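You operate a simulated robot arm through the tools that you are given. There is no shell and no other tool. Be economical: measure what you need, move in short steps, check, and stop when the job is done.

You are at the controls of a simulated two-armed robot. One attempt, no reset.

## Task
Take the cap off the wash bottle marked "P3" on the table top and lay it down there.
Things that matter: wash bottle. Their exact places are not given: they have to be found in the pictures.

The check looks at the end state, three seconds after you hand in, the way a careful person would. Anything else that was tipped, shoved, dropped, spilled or broken makes it a failure. Lids that push on must go on centred and level and be pressed home; caps that screw on are set level and turned clockwise until they are tight.

## Robot
Two 7-joint arms with two-finger parallel grippers on one trunk, on a base that drives. Base frame: it is fixed to the floor where the robot stands at the start and does not move with it; the origin is under the middle of the robot, x ahead of it, y to its left, z up. Lengths are in mm, angles in degrees, forces in N, time in s.
The left shoulder is at the start at [30, 119, 1085], the right one opposite. With the tool pointing down near the work surface each hand reaches from about 260 to 680 mm from the robot's upright axis, wherever it stands, measured 20 degrees to its own side. Payload 3.43 kg a hand.
The TCP of each hand is the grasp point between the finger pads, 30 mm short of the fingertips. In the tool frame z runs along the fingers and y along their closing line. Largest opening 94 mm; finger width 28, thickness 10; the body of the gripper, 50 by 96 mm, starts 55 mm behind the TCP.
Orientation is that of the tool frame in the base frame, as [roll, pitch, yaw] about the fixed x, y, z axes, in that order (R = Rz(yaw) Ry(pitch) Rx(roll)). With the fingers straight down and closing along the base's y, the tool's x points along the base's -x, its y along +y and its z along -z.

## Interface
- The arms move only by the tool arm_command. It takes "left_series", "right_series" or both (then of equal length, played together; a hand with none holds still); each is a list of rows, each an object (a shift or turn left out is 0, a gripper value left out holds the last) with "translation": the shift along the tool's x, y, z in mm, a list of three; "delta_rot": the turn, a rotation vector about the tool's x, y, z in degrees, a list of three; "fingers": the closure, from 0 (fully open) to 1 (shut). In form: [{"translation": [tx, ty, tz], "delta_rot": [wx, wy, wz], "fingers": fingers}, ...]. A call has 1 to 12 rows; each row is the pose to reach, as a shift and turn from the pose commanded when the call began, along the tool's axes at that moment. Rows are played at 5 a second. More than 50 mm and 8.6 degrees between two rows, or a gripper value outside its range, and nothing of the call is played. Where a pose cannot be reached the arm comes as near as it can. A force on the tool above 40 N (or 10 N above the force at the start of the call, whichever is more), or a blocked arm, ends the call early, and 0.2 s more pass. Each finger travels about 72 mm/s and halts on what it meets, pressing with about 20 N; the grip force reading is that of the motor and also rises with nothing between the fingers. The clock runs only during rows and for 0.2 s after the last one: add rows that repeat a pose to give the fingers time. It gives the time, the measured TCP pose, the force on the tool (base axes), the opening and the grip force at its end, in the units of the frame above (readings bear some noise), with the torque about the TCP (base axes, N m) and any sound that the robot's microphone picked up, and new pictures: "views" is both (left out), scene, wrist or none (wrist: the cameras of the hands that moved).
- Cameras (640 x 400 px; columns grow to the right, rows downward): "scene" is now at [40.5, 21.8, 1789.3]; the picture's right is [0.31, -0.95, 0.00], its down [-0.74, -0.24, -0.63] and it looks along [0.60, 0.19, -0.77] (base axes); focal length 278 px, centre (320, 200). "left" rides on the left gripper at [76, -14, -102] in its tool frame; the picture's right is [0.18, 0.98, 0.00], its down [-0.75, 0.14, -0.64] and it looks along [-0.63, 0.12, 0.77] (tool axes); focal length 243 px, centre (320, 200). "right" rides on the right gripper at [76, 14, -103] in its tool frame; the picture's right is [-0.18, 0.98, 0.00], its down [-0.75, -0.14, -0.64] and it looks along [-0.63, -0.12, 0.77] (tool axes); focal length 243 px, centre (320, 200).
- raise_lower(by): slides the trunk up (or, below 0, down) by that many mm; the arms and the scene camera ride with it, the base frame stays. It gives what a move gives, with no picture.
- drive_base(legs): drives the robot by 1 to 6 legs, each [ahead, turn to the left] in mm and degrees, along the robot's own axes; the way and the turn of a leg run together, so that a leg with both is an arc; at most 1500 mm and 180 degrees a leg. The arms and the cameras ride along, it lands a little off, and it stops where it bumps. It gives what a move gives, and a new picture of the scene camera.
- head_to(pan, tilt): turns the head with the scene camera to pan (to the left, within 143 degrees either way) and tilt (down, from -29 to 69), counted from straight ahead of the robot. It gives what a move gives, and a new picture of the scene camera.
- locate(camera, pixels): for up to 12 pixels [column, row] of the newest picture of that camera ("zoom" is the newest enlarged one), the place [x, y, z] in the base frame of the surface seen there, good to about 2 mm. The clock stands still meanwhile.
- close_up(camera, box): a new picture of the part [left, top, right, bottom] of that camera's present view, enlarged. The clock stands still meanwhile.
- sign_off(): hands the job in; it is judged then, once.

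Keep the steps short. Do not move on a guess: measure, check each grasp and each placing, and mend mistakes. In all there are 80 turns and 260 pictures (those below and enlarged ones count). Leave the grippers open and the arms clear of the work at the hand-in unless told otherwise, and finish with a single line.

The tools are called after "Emit:" by a JSON object that holds its "fn" and its "kwargs". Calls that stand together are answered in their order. arm_command: Moves the arms, as the interface text tells. Its arguments: {"type":"object","properties":{"left_series":{"type":"array"},"right_series":{"type":"array"},"views":{"type":"string","enum":["both","scene","wrist","none"]}},"required":[]} The other tools are called the same way: raise_lower (by) slides the trunk up or down; drive_base (legs) drives the base; head_to (pan, tilt) turns the head that bears the scene camera; locate (camera, pixels) gives the place of the surface under pixels of a picture; close_up (camera, box) takes an enlarged picture of a part of a camera's view; sign_off () hands the job in.

At the start:

```text
time_s: 0.0
left_ee_pos: [365.6, 225.8, 1228.0]
left_tcp_rot: [-180.0, 0.1, -180.0]
left_wrist_force: [0.1, 0.3, 0.1]
left_torque: [0.02, -0.04, 0.01]
left_finger_gap: 94.0
left_grasp_force: 0.1
right_ee_pos: [349.8, -95.6, 1213.5]
right_tcp_rot: [-179.9, 0.1, 179.9]
right_wrist_force: [-0.1, -0.1, 0.1]
right_torque: [0.01, -0.01, -0.04]
right_finger_gap: 94.1
right_grasp_force: 0.0
trunk travel left (down, up): [-350.0, 60.0]
robot x, y, heading: [1.5, -2.4, -0.0]
head pan, tilt: [17.9, 50.7]
```

scene: 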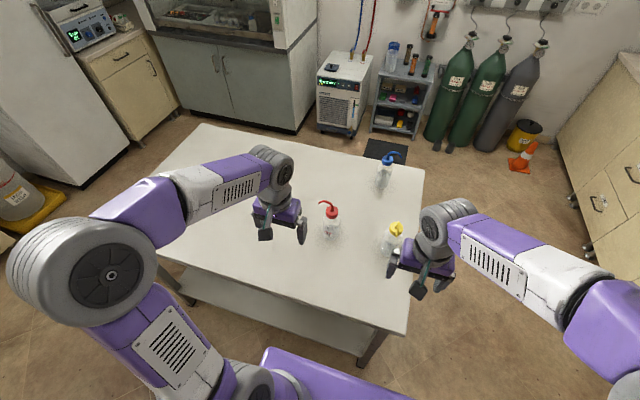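
right: 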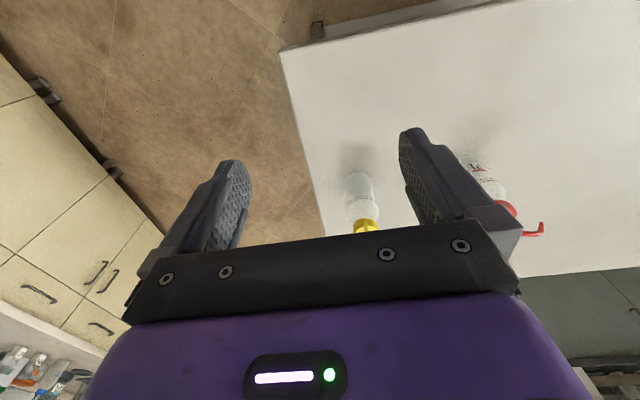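
left: 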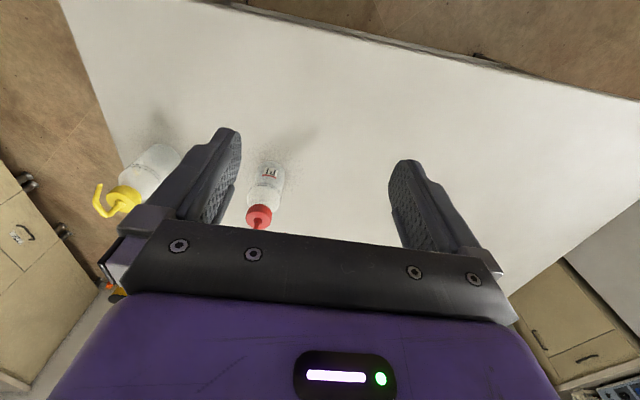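

I see three wash bottles: red cap (331,212), blue (387,160), yellow (395,230). I'll enlarge them to read the labels.

Emit:
{"fn": "close_up", "kwargs": {"camera": "scene", "box": [300, 140, 428, 260]}}

Emit:
{"fn": "close_up", "kwargs": {"camera": "left", "box": [90, 130, 300, 240]}}

Emit:
{"fn": "close_up", "kwargs": {"camera": "right", "box": [330, 140, 560, 250]}}

Emit:
{"fn": "locate", "kwargs": {"camera": "scene", "pixels": [[331, 212], [389, 160], [396, 229], [331, 233], [387, 177], [390, 245], [300, 280], [408, 328], [423, 172]]}}

```text
3.33 times, centred on (364, 200) of scene
```

zoom: 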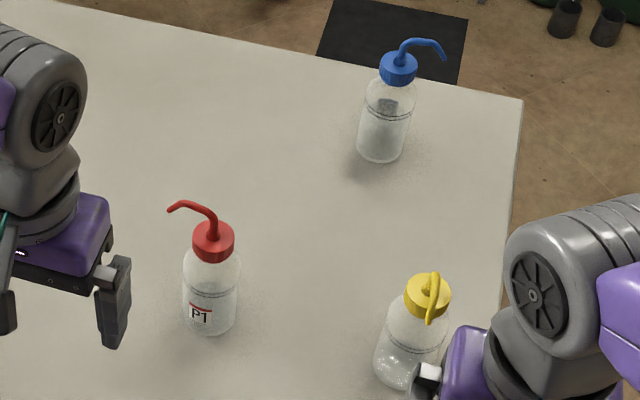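

```text
3.05 times, centred on (195, 185) of left
```

zoom: 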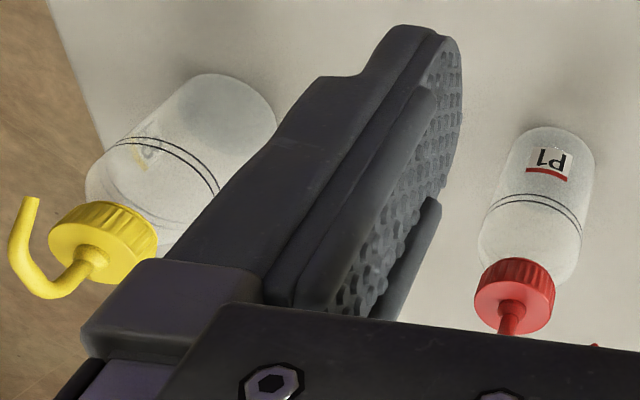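

```text
2.78 times, centred on (445, 195) of right
```

zoom: 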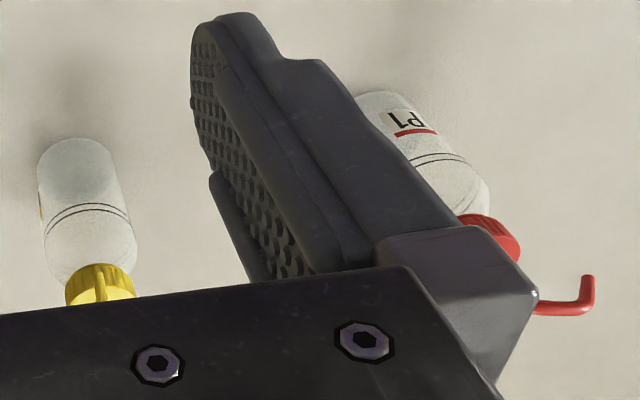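

```text
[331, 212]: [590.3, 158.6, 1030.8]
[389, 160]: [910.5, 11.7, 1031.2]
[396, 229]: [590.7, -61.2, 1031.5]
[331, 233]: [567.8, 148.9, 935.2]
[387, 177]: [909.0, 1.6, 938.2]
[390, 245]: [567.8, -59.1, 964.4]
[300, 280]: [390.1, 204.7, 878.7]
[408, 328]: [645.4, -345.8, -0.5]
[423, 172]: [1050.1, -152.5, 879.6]
```

P1 is red. The yellow bottle's label is on its far side and the blue bottle's can't be seen. I'll zoom in more on both.

Emit:
{"fn": "close_up", "kwargs": {"camera": "left", "box": [115, 145, 185, 205]}}

Emit:
{"fn": "close_up", "kwargs": {"camera": "scene", "box": [365, 145, 410, 180]}}

Emit:
{"fn": "close_up", "kwargs": {"camera": "right", "box": [335, 165, 385, 235]}}

```text
6.67 times, centred on (150, 175) of left
```

zoom: 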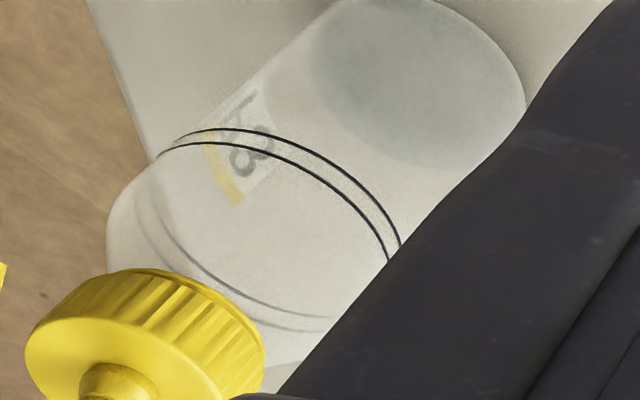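

```text
11.43 times, centred on (388, 162) of scene
```

zoom: 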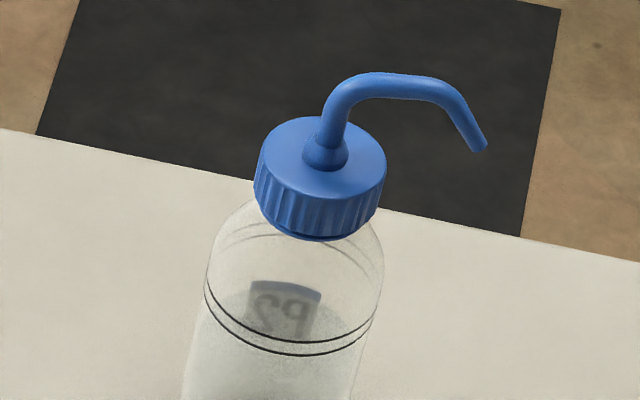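

```text
5.71 times, centred on (360, 200) of right
```

zoom: 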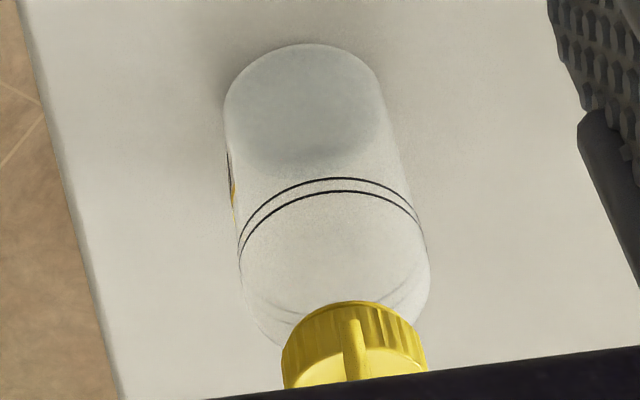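

Yellow shows a mirrored "3", and blue reads as mirrored P2, so yellow should be P3. I'll measure its cap, spout and body in an enlarged scene view.

Emit:
{"fn": "close_up", "kwargs": {"camera": "scene", "box": [370, 210, 418, 255]}}

```text
8.89 times, centred on (394, 232) of scene
```

zoom: 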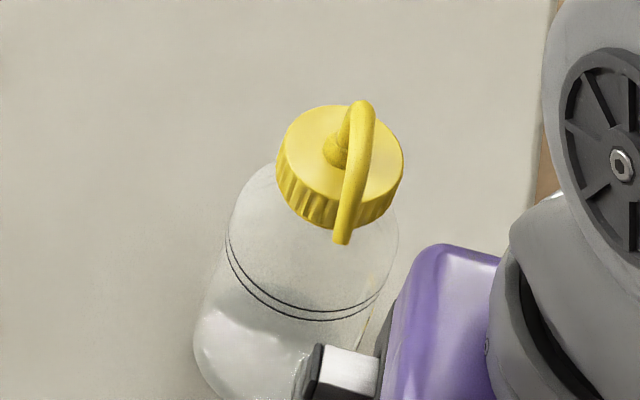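

Emit:
{"fn": "locate", "kwargs": {"camera": "zoom", "pixels": [[300, 135], [390, 135], [345, 200], [310, 185], [308, 212], [385, 185], [362, 104], [343, 238], [240, 210], [385, 250], [300, 315], [270, 385]]}}

Emit:
{"fn": "head_to", "kwargs": {"pan": 0, "tilt": 50}}

```text
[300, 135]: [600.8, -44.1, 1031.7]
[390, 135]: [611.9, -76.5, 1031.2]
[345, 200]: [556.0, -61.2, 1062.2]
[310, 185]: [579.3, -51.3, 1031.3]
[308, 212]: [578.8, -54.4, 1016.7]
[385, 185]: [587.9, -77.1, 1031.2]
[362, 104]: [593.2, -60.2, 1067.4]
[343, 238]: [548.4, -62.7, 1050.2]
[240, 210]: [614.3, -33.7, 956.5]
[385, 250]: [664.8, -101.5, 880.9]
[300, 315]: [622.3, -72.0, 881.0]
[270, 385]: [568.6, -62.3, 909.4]
```

```text
time_s: 0.8
left_ee_pos: [365.7, 225.9, 1227.8]
left_tcp_rot: [-179.9, 0.0, -179.9]
left_wrist_force: [-0.2, -0.4, 0.1]
left_torque: [-0.01, -0.01, -0.01]
left_finger_gap: 94.1
left_grasp_force: 0.1
right_ee_pos: [350.6, -96.7, 1214.5]
right_tcp_rot: [-180.0, 0.0, -180.0]
right_wrist_force: [0.4, -0.1, -0.2]
right_torque: [-0.03, -0.01, 0.0]
right_finger_gap: 93.8
right_grasp_force: 0.0
trunk travel left (down, up): [-350.0, 60.0]
robot x, y, heading: [-1.7, 1.2, -0.1]
head pan, tilt: [0.0, 50.0]
```

scene: 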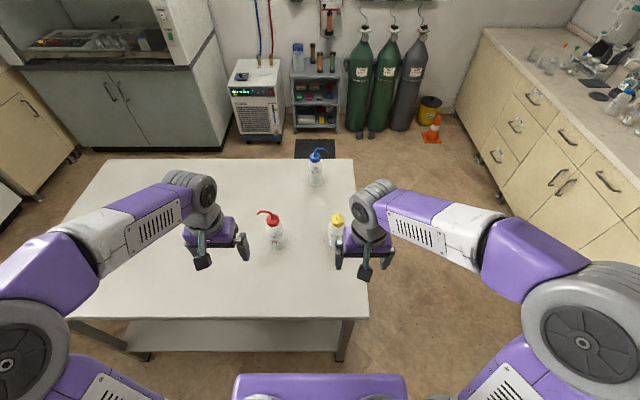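

The yellow cap axis is near (595,-61): cap top z 1031, spout towards -x and reaching z 1067, body radius about 30. The plan is for the left hand to hold the body from the robot side, tilted 35° below level, while the right hand unscrews from above. First the right hand goes above the bottle, leaving room for the left.

Emit:
{"fn": "arm_command", "kwargs": {"right_series": [{"translation": [-41, 6, 0]}, {"translation": [-82, 12, 0]}, {"translation": [-123, 18, 0]}, {"translation": [-164, 24, 0]}, {"translation": [-205, 30, 0]}, {"translation": [-245, 35, 0]}, {"translation": [-245, 35, 0]}]}}

```text
time_s: 2.4
left_ee_pos: [364.6, 225.6, 1229.0]
left_tcp_rot: [180.0, 0.1, 180.0]
left_wrist_force: [-0.4, 0.1, -0.4]
left_torque: [0.01, -0.06, -0.02]
left_finger_gap: 94.0
left_grasp_force: 0.0
right_ee_pos: [594.0, -63.1, 1215.6]
right_tcp_rot: [180.0, 0.0, 180.0]
right_wrist_force: [-0.1, -0.4, -0.1]
right_torque: [-0.01, -0.01, 0.01]
right_finger_gap: 93.8
right_grasp_force: 0.1
trunk travel left (down, up): [-350.0, 60.0]
robot x, y, heading: [0.0, 2.6, 0.1]
head pan, tilt: [0.0, 50.0]
```

scene: 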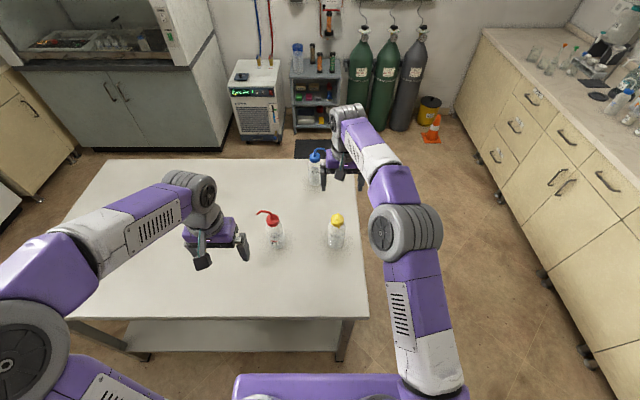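
right: 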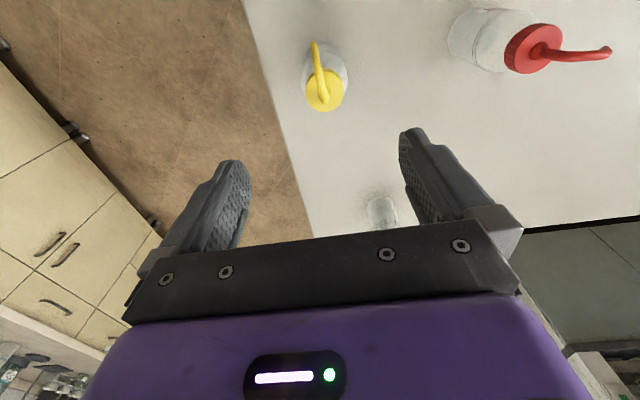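

Now the bottle is unobstructed. Re-measure it in both enlarged views.

Emit:
{"fn": "close_up", "kwargs": {"camera": "scene", "box": [312, 205, 360, 255]}}

Emit:
{"fn": "close_up", "kwargs": {"camera": "right", "box": [290, 30, 370, 120]}}

```text
8.00 times, centred on (336, 230) of scene
```

zoom: 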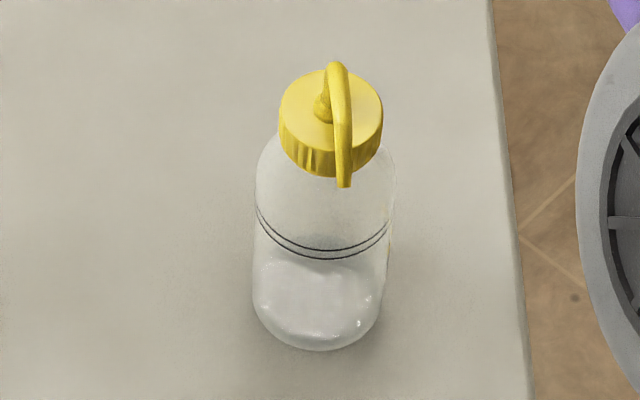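

```text
4.44 times, centred on (330, 75) of right
```

zoom: 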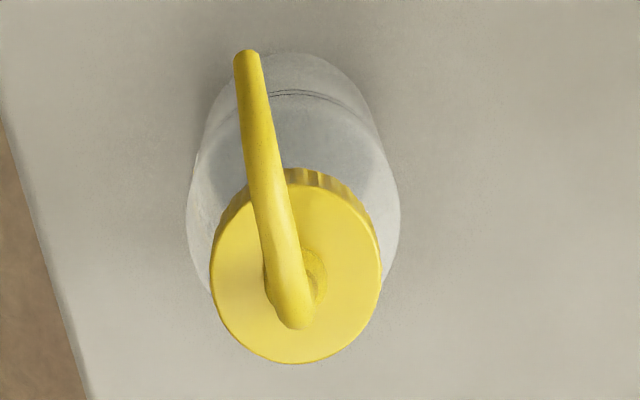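

Emit:
{"fn": "locate", "kwargs": {"camera": "zoom", "pixels": [[216, 270], [376, 270], [293, 357], [310, 190], [310, 172], [247, 55], [290, 320], [195, 215], [392, 215], [315, 260]]}}

Emit:
{"fn": "locate", "kwargs": {"camera": "scene", "pixels": [[336, 247], [334, 225], [366, 300], [353, 180], [336, 240]]}}

```text
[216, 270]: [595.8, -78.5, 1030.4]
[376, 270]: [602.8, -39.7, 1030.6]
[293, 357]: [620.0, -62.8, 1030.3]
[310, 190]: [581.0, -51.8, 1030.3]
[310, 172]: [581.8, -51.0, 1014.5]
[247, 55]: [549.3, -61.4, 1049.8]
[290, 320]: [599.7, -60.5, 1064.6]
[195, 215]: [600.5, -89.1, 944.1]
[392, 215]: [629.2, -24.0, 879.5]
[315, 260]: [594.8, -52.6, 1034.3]
```

```text
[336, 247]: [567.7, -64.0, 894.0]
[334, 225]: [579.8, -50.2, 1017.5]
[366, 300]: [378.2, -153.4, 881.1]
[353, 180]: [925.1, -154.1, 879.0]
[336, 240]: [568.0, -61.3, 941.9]
```

Cap centre is (599,-60), r 20, z from 1012 to 1030; body R is about 31, and the bottle stands clear. Next the left hand goes to its pre-grasp 130 mm back from the body.

Emit:
{"fn": "arm_command", "kwargs": {"left_series": [{"translation": [-15.6, -31.4, 26.8], "delta_rot": [1.08, -6.82, 2.07]}, {"translation": [-31.2, -62.8, 53.5], "delta_rot": [2.16, -13.63, 4.15]}, {"translation": [-46.9, -94.1, 80.3], "delta_rot": [3.24, -20.45, 6.22]}, {"translation": [-62.5, -125.5, 107], "delta_rot": [4.32, -27.26, 8.3]}, {"translation": [-78.1, -156.9, 133.8], "delta_rot": [5.39, -34.08, 10.37]}, {"translation": [-93.8, -188.3, 160.5], "delta_rot": [6.47, -40.89, 12.44]}, {"translation": [-109.4, -219.6, 187.3], "delta_rot": [7.55, -47.71, 14.52]}, {"translation": [-125, -251, 214], "delta_rot": [8.63, -54.52, 16.59]}, {"translation": [-125, -251, 214], "delta_rot": [8.63, -54.52, 16.59]}]}}

```text
time_s: 4.4
left_ee_pos: [488.8, -26.4, 1012.4]
left_tcp_rot: [180.0, 55.1, 162.0]
left_wrist_force: [-0.4, -0.4, -0.4]
left_torque: [-0.02, 0.02, -0.03]
left_finger_gap: 93.7
left_grasp_force: 0.0
right_ee_pos: [594.8, -62.2, 1214.8]
right_tcp_rot: [180.0, 0.0, 179.9]
right_wrist_force: [-0.8, 0.7, -0.4]
right_torque: [-0.01, -0.02, 0.0]
right_finger_gap: 94.1
right_grasp_force: 0.1
trunk travel left (down, up): [-350.0, 60.0]
robot x, y, heading: [0.2, -2.8, -0.2]
head pan, tilt: [0.0, 50.0]
```

scene: 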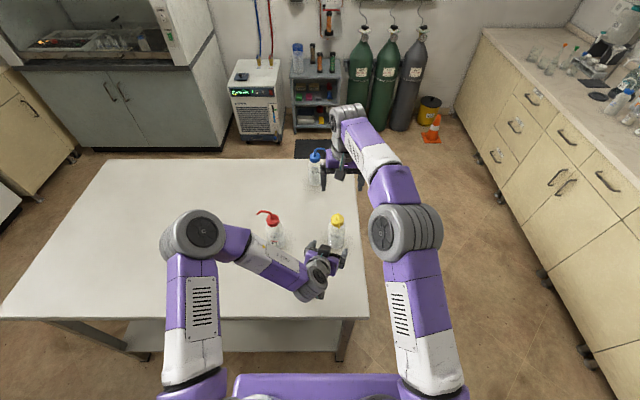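
left: 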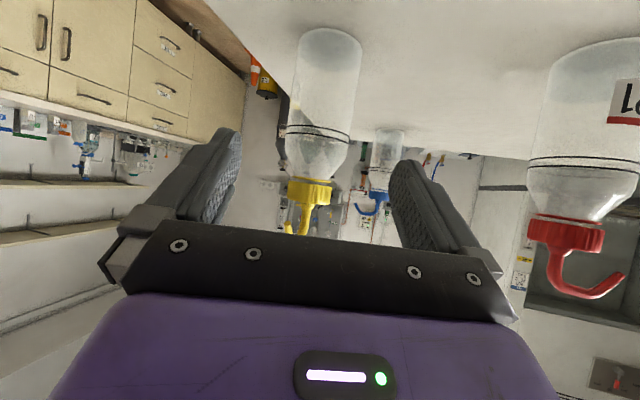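

The bottle sits between the fingers. I'll check the forearm's clearance to the red bottle before advancing.

Emit:
{"fn": "locate", "kwargs": {"camera": "scene", "pixels": [[250, 228], [275, 245], [300, 262], [325, 248], [190, 235], [273, 240], [345, 262], [310, 243]]}}

Emit:
{"fn": "close_up", "kwargs": {"camera": "scene", "box": [220, 190, 380, 310]}}

```text
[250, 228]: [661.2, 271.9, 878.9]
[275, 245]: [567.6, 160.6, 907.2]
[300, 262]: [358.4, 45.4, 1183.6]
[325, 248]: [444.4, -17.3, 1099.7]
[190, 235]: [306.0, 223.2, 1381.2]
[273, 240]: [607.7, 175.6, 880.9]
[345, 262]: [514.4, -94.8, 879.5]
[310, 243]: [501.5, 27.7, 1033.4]
```

```text
3.33 times, centred on (300, 250) of scene
```

zoom: 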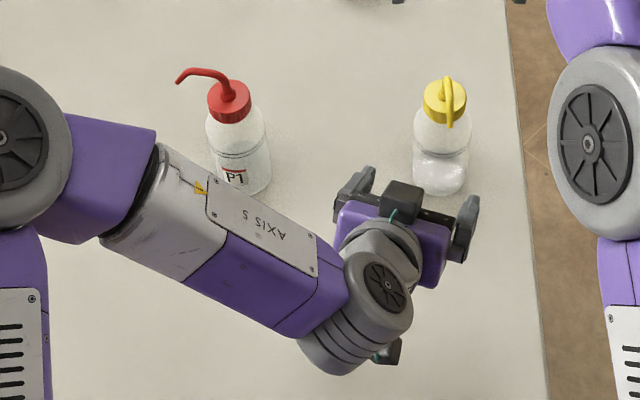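

The forearm stays well short of the red bottle. Advance 130 mm along the fingers.

Emit:
{"fn": "arm_command", "kwargs": {"left_series": [{"translation": [0, 0, 26]}, {"translation": [0, 0, 52]}, {"translation": [0, 0, 78]}, {"translation": [0, 0, 104]}, {"translation": [0, 0, 130]}, {"translation": [0, 0, 130]}]}}

```text
time_s: 5.8
left_ee_pos: [592.7, -58.9, 936.4]
left_tcp_rot: [-180.0, 55.0, 161.9]
left_wrist_force: [0.1, -0.6, -0.2]
left_torque: [0.03, 0.02, -0.01]
left_finger_gap: 94.0
left_grasp_force: 0.0
right_ee_pos: [596.2, -62.9, 1215.3]
right_tcp_rot: [-179.9, 0.0, -180.0]
right_wrist_force: [-0.4, 0.4, 0.0]
right_torque: [-0.02, 0.0, 0.01]
right_finger_gap: 93.8
right_grasp_force: 0.0
trunk travel left (down, up): [-350.0, 60.0]
robot x, y, heading: [1.3, -4.6, 0.1]
head pan, tilt: [0.0, 50.0]
```

scene: 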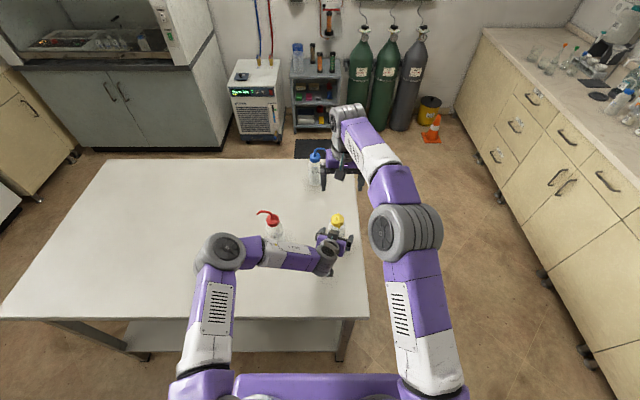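
left: 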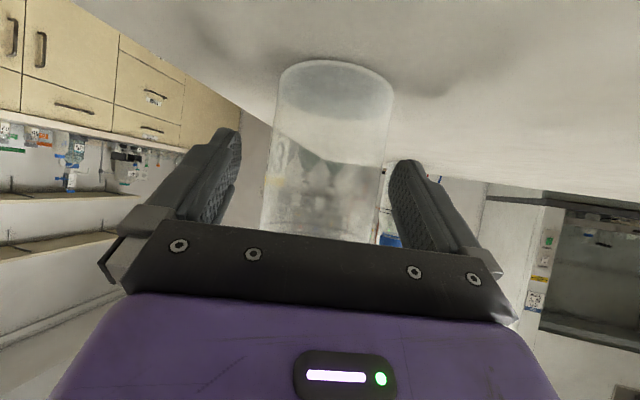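

Centred within 1 mm. I'll check the label again, then close the left fingers gently.

Emit:
{"fn": "close_up", "kwargs": {"camera": "left", "box": [255, 130, 325, 215]}}

Emit:
{"fn": "arm_command", "kwargs": {"left_series": [{"fingers": 0.2}, {"fingers": 0.3}, {"fingers": 0.4}, {"fingers": 0.5}, {"fingers": 0.5}]}}

```text
4.71 times, centred on (290, 172) of left
```

zoom: 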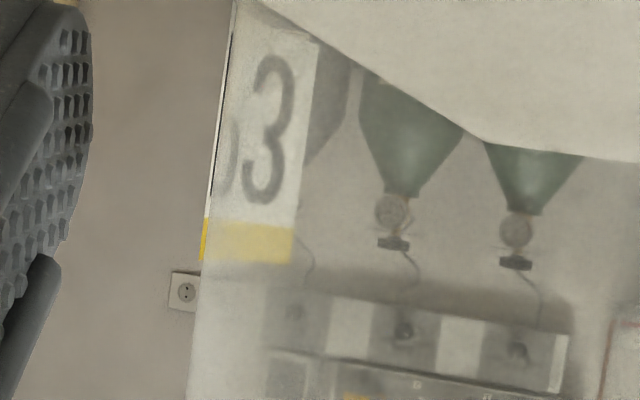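

```text
time_s: 7.0
left_ee_pos: [592.4, -59.1, 937.6]
left_tcp_rot: [179.9, 54.9, 161.9]
left_wrist_force: [0.5, -0.1, -0.5]
left_torque: [0.02, 0.0, 0.01]
left_finger_gap: 65.2
left_grasp_force: 20.2
right_ee_pos: [596.8, -63.1, 1214.2]
right_tcp_rot: [-180.0, 0.1, -179.9]
right_wrist_force: [-0.2, -1.0, 0.4]
right_torque: [-0.02, -0.01, 0.03]
right_finger_gap: 94.3
right_grasp_force: 0.0
trunk travel left (down, up): [-350.0, 60.0]
robot x, y, heading: [-0.5, 1.5, -0.1]
head pan, tilt: [0.0, 50.0]
```

scene: 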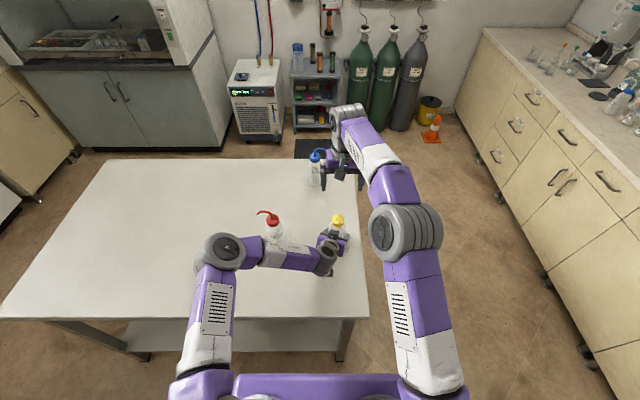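
left: 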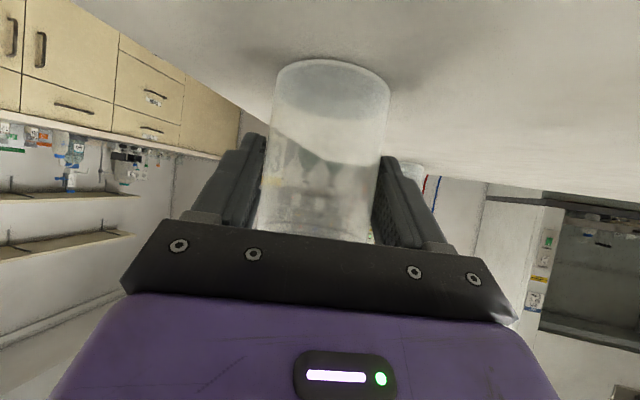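

"3" with the yellow bar confirms P3. The bottle is held (gap 65 mm, 20 N). I'll re-measure the cap from the right camera before lowering.

Emit:
{"fn": "close_up", "kwargs": {"camera": "right", "box": [290, 30, 370, 120]}}

Emit:
{"fn": "locate", "kwargs": {"camera": "zoom", "pixels": [[216, 270], [376, 270], [293, 357], [310, 190], [247, 55]]}}

```text
4.44 times, centred on (330, 75) of right
```

zoom: 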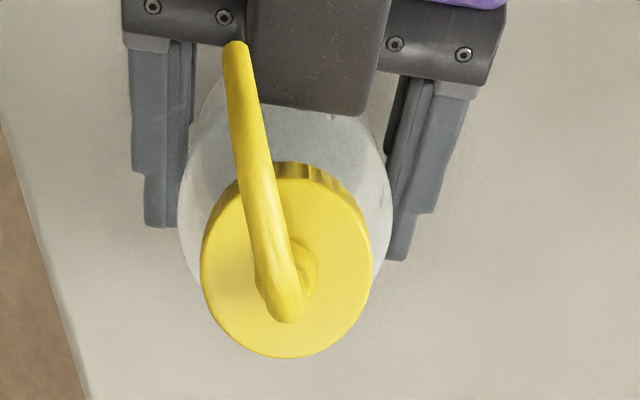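

```text
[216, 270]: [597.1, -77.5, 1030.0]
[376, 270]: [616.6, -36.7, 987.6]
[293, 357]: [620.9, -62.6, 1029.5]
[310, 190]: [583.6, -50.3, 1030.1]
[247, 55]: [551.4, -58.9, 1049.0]
```

Emit:
{"fn": "locate", "kwargs": {"camera": "zoom", "pixels": [[206, 265], [367, 265], [285, 353], [300, 183], [230, 205], [345, 330], [225, 325], [345, 205]]}}

```text
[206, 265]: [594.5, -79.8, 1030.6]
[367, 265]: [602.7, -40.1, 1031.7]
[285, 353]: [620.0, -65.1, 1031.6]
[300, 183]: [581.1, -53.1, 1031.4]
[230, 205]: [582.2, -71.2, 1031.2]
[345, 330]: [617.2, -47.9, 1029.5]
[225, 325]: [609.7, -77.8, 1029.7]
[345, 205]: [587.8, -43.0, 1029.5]
```

Cap centre (599.4,-59.7). Lower the right hand to z about 1040 (fingertips about 1010) with the fingers straddling the cap and the spout along the slot.

Emit:
{"fn": "arm_command", "kwargs": {"right_series": [{"translation": [-4, 2.5, 35]}, {"translation": [-4, 2.5, 75]}, {"translation": [-4, 2.5, 110]}, {"translation": [-4, 2.5, 140]}, {"translation": [-4, 2.5, 160]}, {"translation": [-4, 2.5, 175]}, {"translation": [-4, 2.5, 175]}]}}

```text
time_s: 8.6
left_ee_pos: [592.6, -59.5, 937.0]
left_tcp_rot: [180.0, 55.0, 162.0]
left_wrist_force: [0.0, 0.1, -0.6]
left_torque: [-0.01, -0.03, -0.04]
left_finger_gap: 65.0
left_grasp_force: 19.5
right_ee_pos: [600.5, -56.3, 1039.2]
right_tcp_rot: [180.0, 0.0, 179.9]
right_wrist_force: [0.6, -0.4, 0.1]
right_torque: [0.0, 0.01, 0.02]
right_finger_gap: 94.2
right_grasp_force: 0.1
trunk travel left (down, up): [-350.0, 60.0]
robot x, y, heading: [2.1, 3.0, -0.1]
head pan, tilt: [0.0, 50.0]
```

scene: 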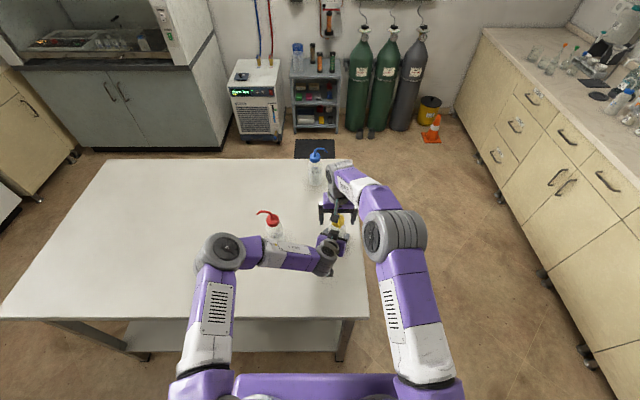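
right: 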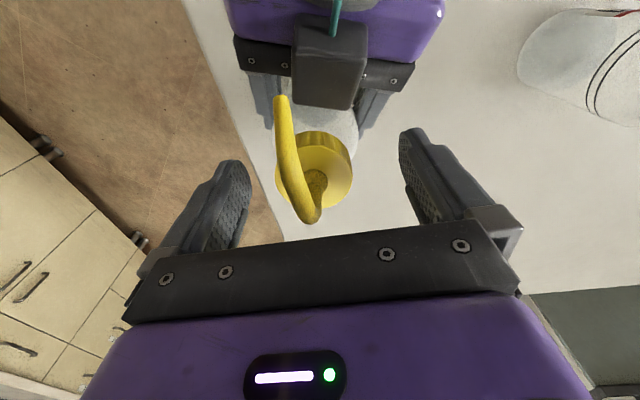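

Finger centre sits about 3 mm to the +y side of the cap. I'll check the box on the left gripper relative to the spout and measure the cap in this view.

Emit:
{"fn": "locate", "kwargs": {"camera": "right", "pixels": [[330, 40], [330, 90], [282, 100], [348, 165], [318, 205], [283, 165], [240, 170], [412, 140], [425, 15]]}}

```text
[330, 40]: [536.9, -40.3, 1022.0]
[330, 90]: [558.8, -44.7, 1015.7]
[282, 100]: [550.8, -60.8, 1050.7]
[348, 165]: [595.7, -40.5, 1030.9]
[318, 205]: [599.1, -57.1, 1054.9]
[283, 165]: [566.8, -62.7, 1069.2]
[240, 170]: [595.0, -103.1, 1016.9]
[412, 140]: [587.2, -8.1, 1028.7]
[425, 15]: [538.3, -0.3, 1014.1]
```

The box top (z 1022) sits below the spout tip (1050), so turning is clear. Centre on the cap and close the right fingers.

Emit:
{"fn": "arm_command", "kwargs": {"right_series": [{"translation": [1, -3, 0]}, {"translation": [1, -3, 0], "fingers": 0.3}, {"translation": [1, -3, 0], "fingers": 0.45}, {"translation": [1, -3, 0], "fingers": 0.6}, {"translation": [1, -3, 0], "fingers": 0.7}, {"translation": [1, -3, 0], "fingers": 0.7}]}}

```text
time_s: 10.0
left_ee_pos: [593.2, -59.1, 937.0]
left_tcp_rot: [-179.9, 55.0, 162.1]
left_wrist_force: [-0.3, 1.4, 0.0]
left_torque: [-0.01, -0.04, 0.0]
left_finger_gap: 65.0
left_grasp_force: 20.9
right_ee_pos: [599.2, -59.6, 1039.4]
right_tcp_rot: [-180.0, 0.0, 180.0]
right_wrist_force: [1.3, 0.0, -0.7]
right_torque: [0.01, 0.0, -0.02]
right_finger_gap: 43.0
right_grasp_force: 20.1
trunk travel left (down, up): [-350.0, 60.0]
robot x, y, heading: [1.0, 0.3, 0.0]
head pan, tilt: [0.0, 50.0]
```

scene: 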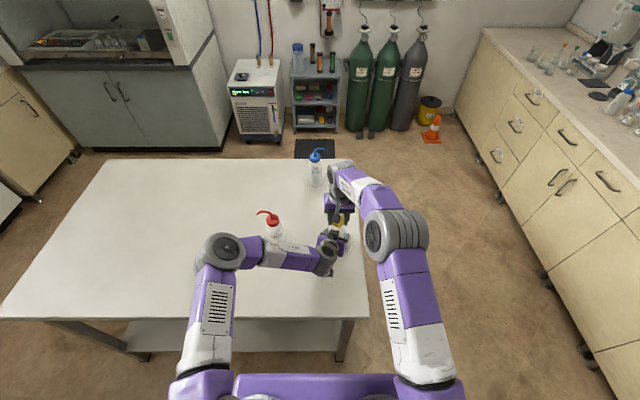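
right: 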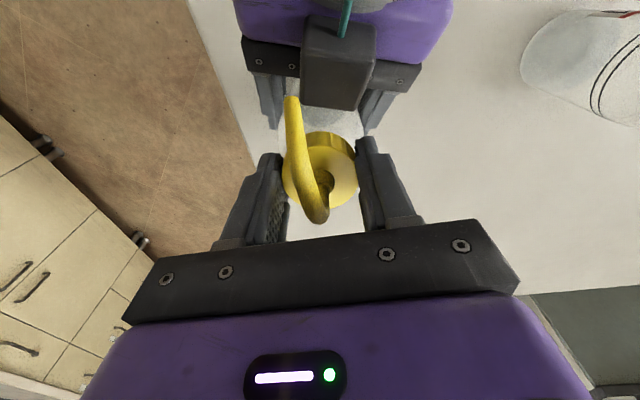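

Cap gripped (43 mm, 20 N). Turn 40° counter-clockwise (negative about tool z, which points down) and watch torque.

Emit:
{"fn": "arm_command", "kwargs": {"right_series": [{"delta_rot": [0, 0, -8]}, {"delta_rot": [0, 0, -16]}, {"delta_rot": [0, 0, -24]}, {"delta_rot": [0, 0, -32]}, {"delta_rot": [0, 0, -40]}], "views": "wrist"}}

```text
time_s: 11.2
left_ee_pos: [592.9, -58.6, 936.6]
left_tcp_rot: [-180.0, 54.9, 162.0]
left_wrist_force: [-9.2, 1.4, 1.1]
left_torque: [0.34, -1.27, 0.28]
left_finger_gap: 65.0
left_grasp_force: 19.8
right_ee_pos: [599.0, -59.8, 1040.2]
right_tcp_rot: [-179.9, 0.3, -139.9]
right_wrist_force: [10.6, 1.0, 5.9]
right_torque: [0.12, -0.08, -0.3]
right_finger_gap: 42.9
right_grasp_force: 19.7
trunk travel left (down, up): [-350.0, 60.0]
robot x, y, heading: [-1.1, -0.9, -0.1]
head pan, tilt: [0.0, 50.0]
```

right: 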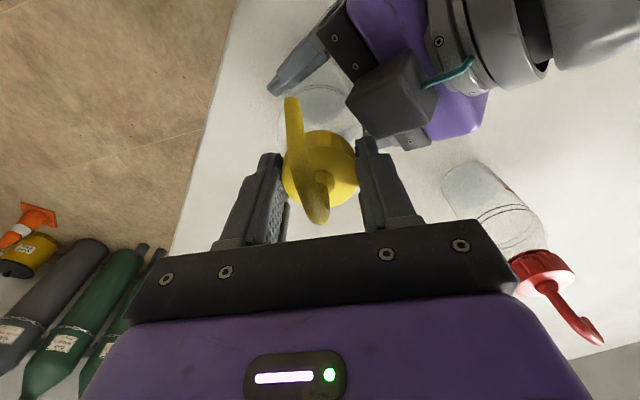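

The cap turns with the hand at about 0.3 N·m. The cap is pushing up slightly (6 N), so I'll continue 56° and rise 1 mm.

Emit:
{"fn": "arm_command", "kwargs": {"right_series": [{"delta_rot": [0, 0, -8], "translation": [0, 0, -0.4]}, {"delta_rot": [0, 0, -16], "translation": [0, 0, -0.6]}, {"delta_rot": [0, 0, -24], "translation": [0, 0, -0.8]}, {"delta_rot": [0, 0, -32], "translation": [0, 0, -0.9]}, {"delta_rot": [0, 0, -40], "translation": [0, 0, -1]}, {"delta_rot": [0, 0, -48], "translation": [0, 0, -1.1]}, {"delta_rot": [0, 0, -56], "translation": [0, 0, -1.2]}], "views": "both"}}

```text
time_s: 12.8
left_ee_pos: [590.8, -58.7, 936.4]
left_tcp_rot: [-179.9, 54.9, 162.0]
left_wrist_force: [-15.9, -2.4, -6.2]
left_torque: [0.44, -1.31, 0.26]
left_finger_gap: 65.0
left_grasp_force: 20.3
right_ee_pos: [598.4, -60.6, 1041.0]
right_tcp_rot: [-179.8, 0.0, -83.8]
right_wrist_force: [14.8, 3.2, 12.0]
right_torque: [0.11, 0.04, -0.24]
right_finger_gap: 43.1
right_grasp_force: 20.0
trunk travel left (down, up): [-350.0, 60.0]
robot x, y, heading: [-0.3, -1.0, 0.0]
head pan, tilt: [0.0, 50.0]
```

scene: 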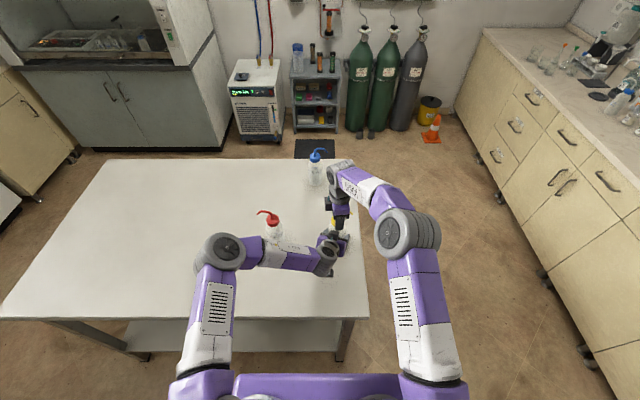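
right: 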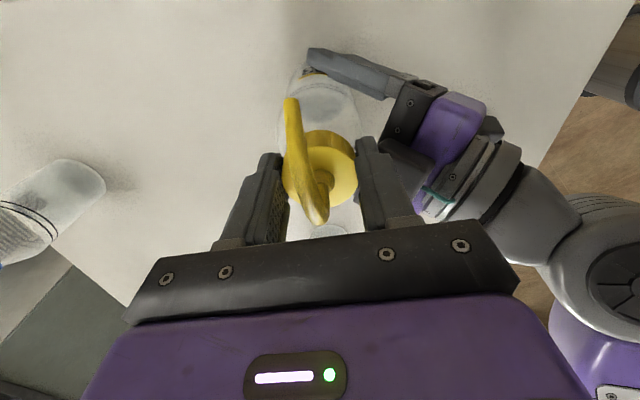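

Side force of 15 N along x has built up. I'll check whether a finger touches the left gripper's box.

Emit:
{"fn": "close_up", "kwargs": {"camera": "right", "box": [260, 30, 480, 250]}}

Emit:
{"fn": "close_up", "kwargs": {"camera": "scene", "box": [300, 180, 380, 290]}}

```text
1.82 times, centred on (370, 140) of right
```

zoom: 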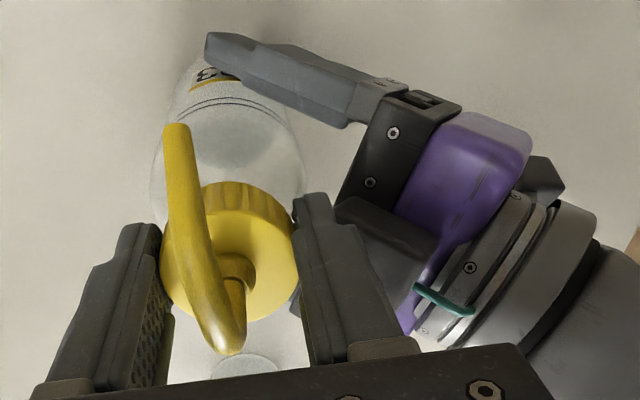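

```text
3.64 times, centred on (340, 235) of scene
```

zoom: 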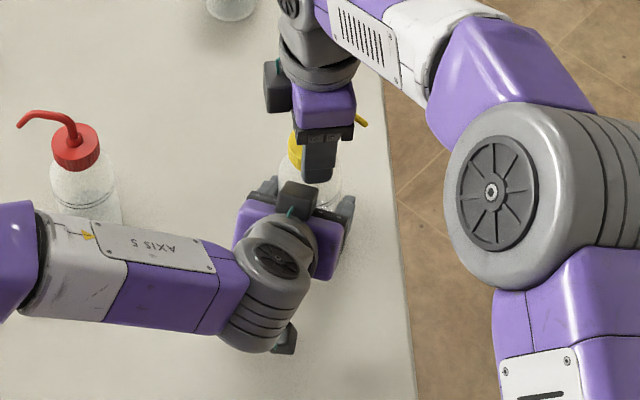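

The right finger is very near the left gripper's box. I'll open the left slightly (the right holds the cap and the bottle stands on the table), shift the left 10 mm down and 4 mm back, and re-grip.

Emit:
{"fn": "arm_command", "kwargs": {"left_series": [{"fingers": 0.2}, {"fingers": 0.2}, {"translation": [5, 0, 1.2], "fingers": 0.2}, {"translation": [10.5, -0.3, 2.4], "fingers": 0.2}, {"translation": [10.5, -0.3, 2.4], "fingers": 0.2}], "views": "both"}}

```text
time_s: 14.0
left_ee_pos: [588.5, -57.3, 927.7]
left_tcp_rot: [180.0, 55.1, 161.9]
left_wrist_force: [0.4, 0.8, 0.0]
left_torque: [-0.01, 0.03, 0.01]
left_finger_gap: 75.2
left_grasp_force: 0.0
right_ee_pos: [597.4, -62.6, 1039.2]
right_tcp_rot: [179.8, -0.1, -84.0]
right_wrist_force: [0.2, -1.0, 11.0]
right_torque: [0.16, 0.11, -0.03]
right_finger_gap: 43.1
right_grasp_force: 20.2
trunk travel left (down, up): [-350.0, 60.0]
robot x, y, heading: [2.0, -2.9, -0.1]
head pan, tilt: [0.0, 50.0]
```

scene: 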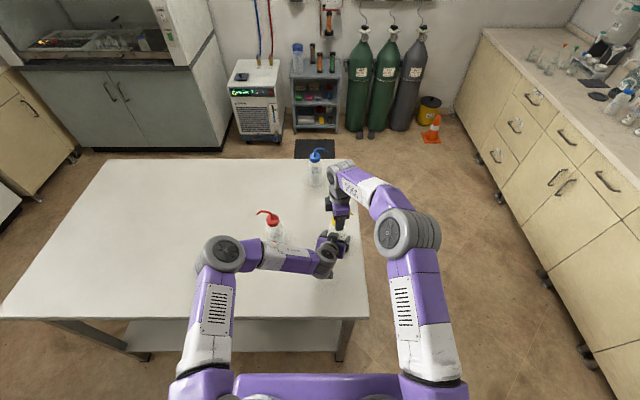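
left: 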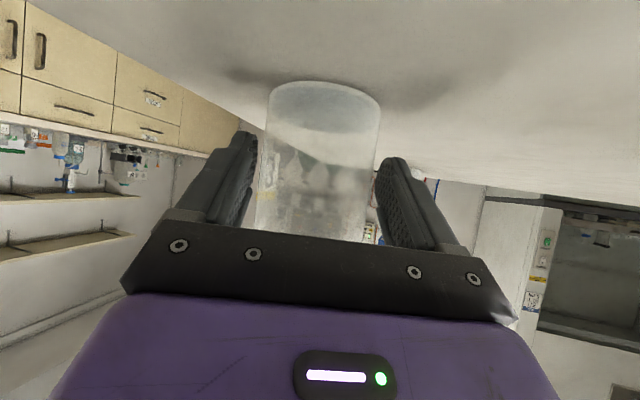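

Lateral force is gone; 11 N remains upward because the cap has risen on its thread. Raise the right by 1 mm and close the left, nudged 1 mm to centre.

Emit:
{"fn": "arm_command", "kwargs": {"right_series": [{"translation": [0, 0, -0.5]}, {"translation": [0, 0, -1]}, {"translation": [0, 0, -1]}, {"translation": [0, 0, -1]}, {"translation": [0, 0, -1]}], "left_series": [{"translation": [0, -1, 0]}, {"translation": [0, -1, 0], "fingers": 0.3}, {"translation": [0, -1, 0], "fingers": 0.4}, {"translation": [0, -1, 0], "fingers": 0.5}, {"translation": [0, -1, 0], "fingers": 0.5}], "views": "none"}}

Emit:
{"fn": "arm_command", "kwargs": {"right_series": [{"delta_rot": [0, 0, -8], "translation": [0, 0, -0.1]}, {"delta_rot": [0, 0, -16], "translation": [0, 0, -0.2]}, {"delta_rot": [0, 0, -24], "translation": [0, 0, -0.3]}, {"delta_rot": [0, 0, -32], "translation": [0, 0, -0.4]}, {"delta_rot": [0, 0, -40], "translation": [0, 0, -0.5]}], "views": "wrist"}}

```text
time_s: 15.2
left_ee_pos: [588.2, -59.6, 928.8]
left_tcp_rot: [180.0, 55.0, 162.0]
left_wrist_force: [0.9, 0.2, 2.8]
left_torque: [-0.05, 0.19, 0.05]
left_finger_gap: 64.2
left_grasp_force: 19.9
right_ee_pos: [596.2, -61.1, 1039.6]
right_tcp_rot: [180.0, 0.0, -84.0]
right_wrist_force: [-1.0, 0.0, 0.5]
right_torque: [-0.05, 0.1, 0.0]
right_finger_gap: 43.0
right_grasp_force: 20.1
trunk travel left (down, up): [-350.0, 60.0]
robot x, y, heading: [-1.3, 3.3, -0.0]
head pan, tilt: [0.0, 50.0]
```

```text
time_s: 16.4
left_ee_pos: [588.9, -59.3, 928.1]
left_tcp_rot: [179.9, 55.0, 162.0]
left_wrist_force: [3.4, 0.3, 3.7]
left_torque: [0.1, 0.16, 0.0]
left_finger_gap: 64.3
left_grasp_force: 19.5
right_ee_pos: [598.2, -61.6, 1041.8]
right_tcp_rot: [-179.9, 0.1, -43.8]
right_wrist_force: [-3.2, -0.8, -1.6]
right_torque: [-0.09, 0.33, -0.03]
right_finger_gap: 43.1
right_grasp_force: 19.9
trunk travel left (down, up): [-350.0, 60.0]
robot x, y, heading: [2.4, 0.3, -0.2]
head pan, tilt: [0.0, 50.0]
```

right: 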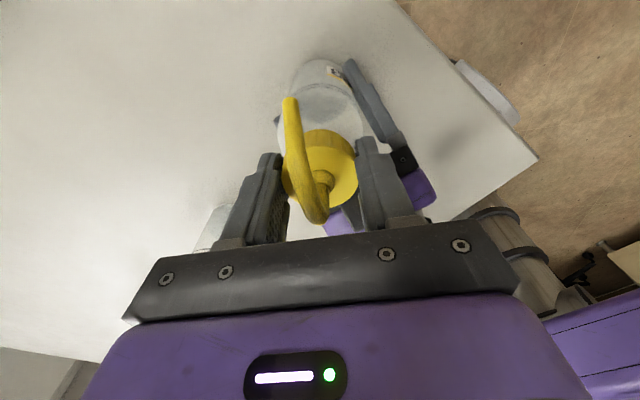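

The forces are small and the torque has dropped: the cap is loosening. Continue 56°.

Emit:
{"fn": "arm_command", "kwargs": {"right_series": [{"delta_rot": [0, 0, -8], "translation": [0, 0, -0.1]}, {"delta_rot": [0, 0, -16], "translation": [0, 0, -0.2]}, {"delta_rot": [0, 0, -24], "translation": [0, 0, -0.3]}, {"delta_rot": [0, 0, -32], "translation": [0, 0, -0.4]}, {"delta_rot": [0, 0, -40], "translation": [0, 0, -0.5]}, {"delta_rot": [0, 0, -48], "translation": [0, 0, -0.6]}, {"delta_rot": [0, 0, -56], "translation": [0, 0, -0.7]}], "views": "both"}}

```text
time_s: 18.0
left_ee_pos: [586.8, -59.6, 928.8]
left_tcp_rot: [179.9, 55.1, 162.0]
left_wrist_force: [-1.4, 2.5, 7.2]
left_torque: [0.0, -0.07, 0.01]
left_finger_gap: 64.0
left_grasp_force: 19.9
right_ee_pos: [597.0, -61.5, 1042.0]
right_tcp_rot: [180.0, 0.0, 12.3]
right_wrist_force: [0.5, -3.4, -3.2]
right_torque: [-0.27, 0.06, -0.01]
right_finger_gap: 43.1
right_grasp_force: 19.8
trunk travel left (down, up): [-350.0, 60.0]
robot x, y, heading: [-1.9, 2.6, -0.0]
head pan, tilt: [0.0, 50.0]
```

scene: 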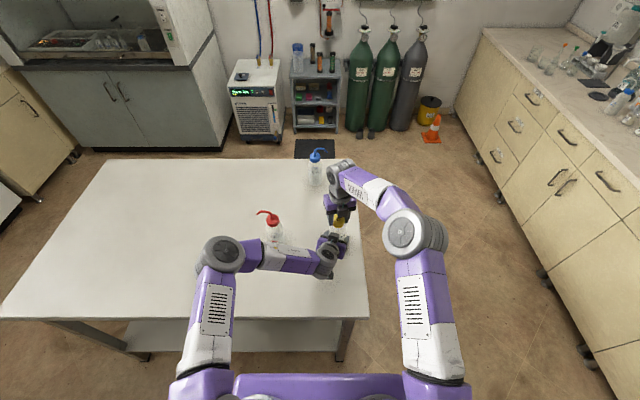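
right: 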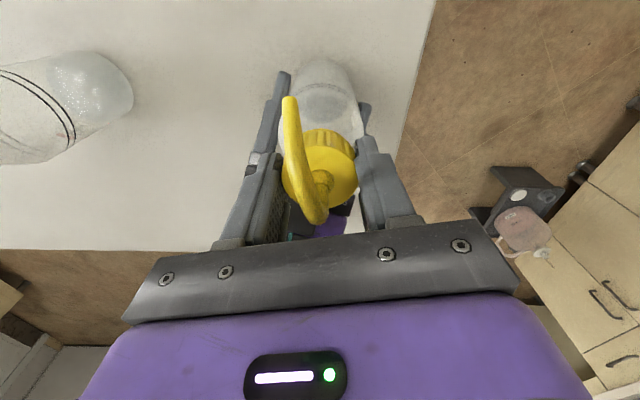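

192° so far with torque near zero and a light upward pull. Continue another 64° at the same height.

Emit:
{"fn": "arm_command", "kwargs": {"right_series": [{"delta_rot": [0, 0, -8]}, {"delta_rot": [0, 0, -16]}, {"delta_rot": [0, 0, -24]}, {"delta_rot": [0, 0, -32]}, {"delta_rot": [0, 0, -40]}, {"delta_rot": [0, 0, -48]}, {"delta_rot": [0, 0, -56]}, {"delta_rot": [0, 0, -64]}], "views": "both"}}

```text
time_s: 19.8
left_ee_pos: [586.2, -57.8, 925.9]
left_tcp_rot: [-180.0, 54.8, 161.9]
left_wrist_force: [0.2, -0.2, -1.4]
left_torque: [-0.01, 0.02, -0.05]
left_finger_gap: 60.5
left_grasp_force: 19.9
right_ee_pos: [549.3, -64.7, 1078.5]
right_tcp_rot: [-175.5, 2.4, 40.1]
right_wrist_force: [0.3, -0.1, 0.2]
right_torque: [-0.05, 0.0, 0.02]
right_finger_gap: 28.2
right_grasp_force: 0.1
right hand out of reach, approached as far as the arm can: row 3, 4, 5, 6, 7, 8
trunk travel left (down, up): [-350.0, 60.0]
robot x, y, heading: [-1.1, 0.8, 0.2]
head pan, tilt: [0.0, 50.0]
```

scene: 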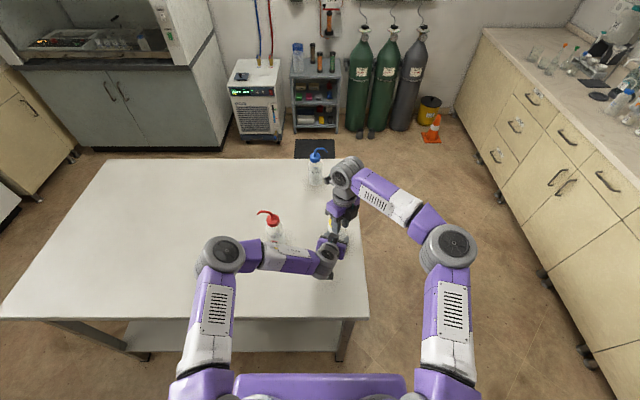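
right: 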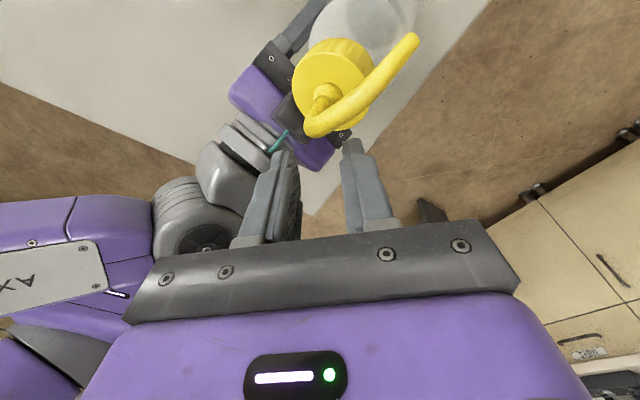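

The wrist hit its limit at about 210° and the right hand slipped off. I'll inspect the bottle before doing anything else.

Emit:
{"fn": "close_up", "kwargs": {"camera": "right", "box": [240, 0, 440, 140]}}

Emit:
{"fn": "close_up", "kwargs": {"camera": "left", "box": [120, 0, 520, 250]}}

Emit:
{"fn": "locate", "kwargs": {"camera": "right", "pixels": [[300, 75], [366, 70], [330, 50], [315, 95], [412, 40], [375, 30]]}}

```text
2.86 times, centred on (340, 70) of right
```

zoom: 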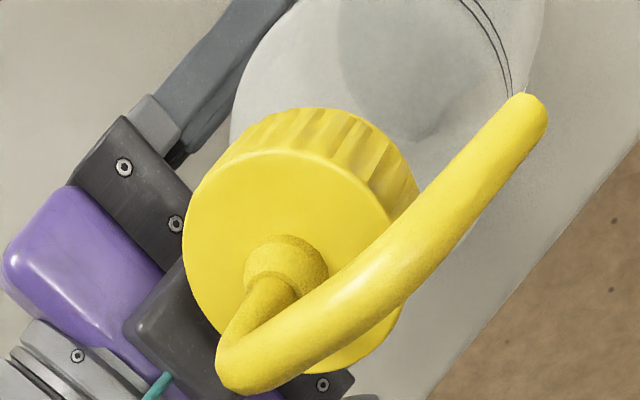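

```text
1.60 times, centred on (320, 125) of left
```

zoom: 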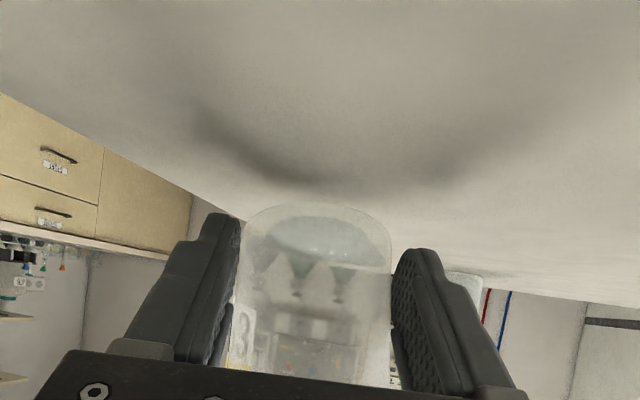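

```text
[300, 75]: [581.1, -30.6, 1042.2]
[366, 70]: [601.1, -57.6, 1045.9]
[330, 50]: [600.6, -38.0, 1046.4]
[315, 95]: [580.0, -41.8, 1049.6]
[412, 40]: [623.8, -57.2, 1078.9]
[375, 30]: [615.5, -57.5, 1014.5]
```

The bottle is still in the left grip but has been lifted or tilted a little, and the cap is loose on top. First raise the right hand straight up to clear it.

Emit:
{"fn": "arm_command", "kwargs": {"right_series": [{"translation": [0, 0, -25], "fingers": 0.7}, {"translation": [0, 0, -60], "fingers": 0.5}, {"translation": [0, 0, -100], "fingers": 0.2}, {"translation": [0, 0, -140], "fingers": 0}], "views": "both"}}

```text
time_s: 20.8
left_ee_pos: [586.4, -57.9, 928.4]
left_tcp_rot: [180.0, 55.2, 162.0]
left_wrist_force: [0.3, -0.6, -1.3]
left_torque: [-0.02, 0.01, 0.03]
left_finger_gap: 60.8
left_grasp_force: 20.3
right_ee_pos: [539.6, -64.7, 1213.4]
right_tcp_rot: [-175.6, 2.3, 40.0]
right_wrist_force: [-0.5, 1.0, 0.2]
right_torque: [-0.02, -0.03, -0.01]
right_finger_gap: 93.7
right_grasp_force: 0.1
right hand out of reach, approached as far as the arm can: row 2, 3, 4
trunk travel left (down, up): [-350.0, 60.0]
robot x, y, heading: [3.9, 2.4, -0.1]
head pan, tilt: [0.0, 50.0]
```

scene: 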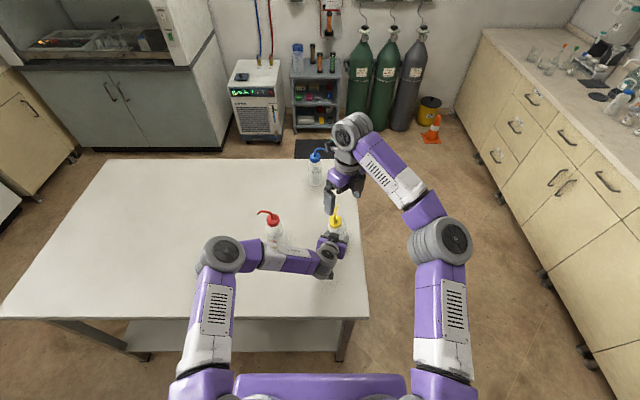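
right: 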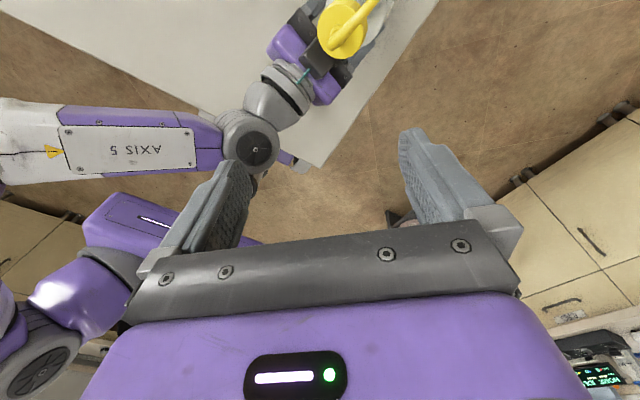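

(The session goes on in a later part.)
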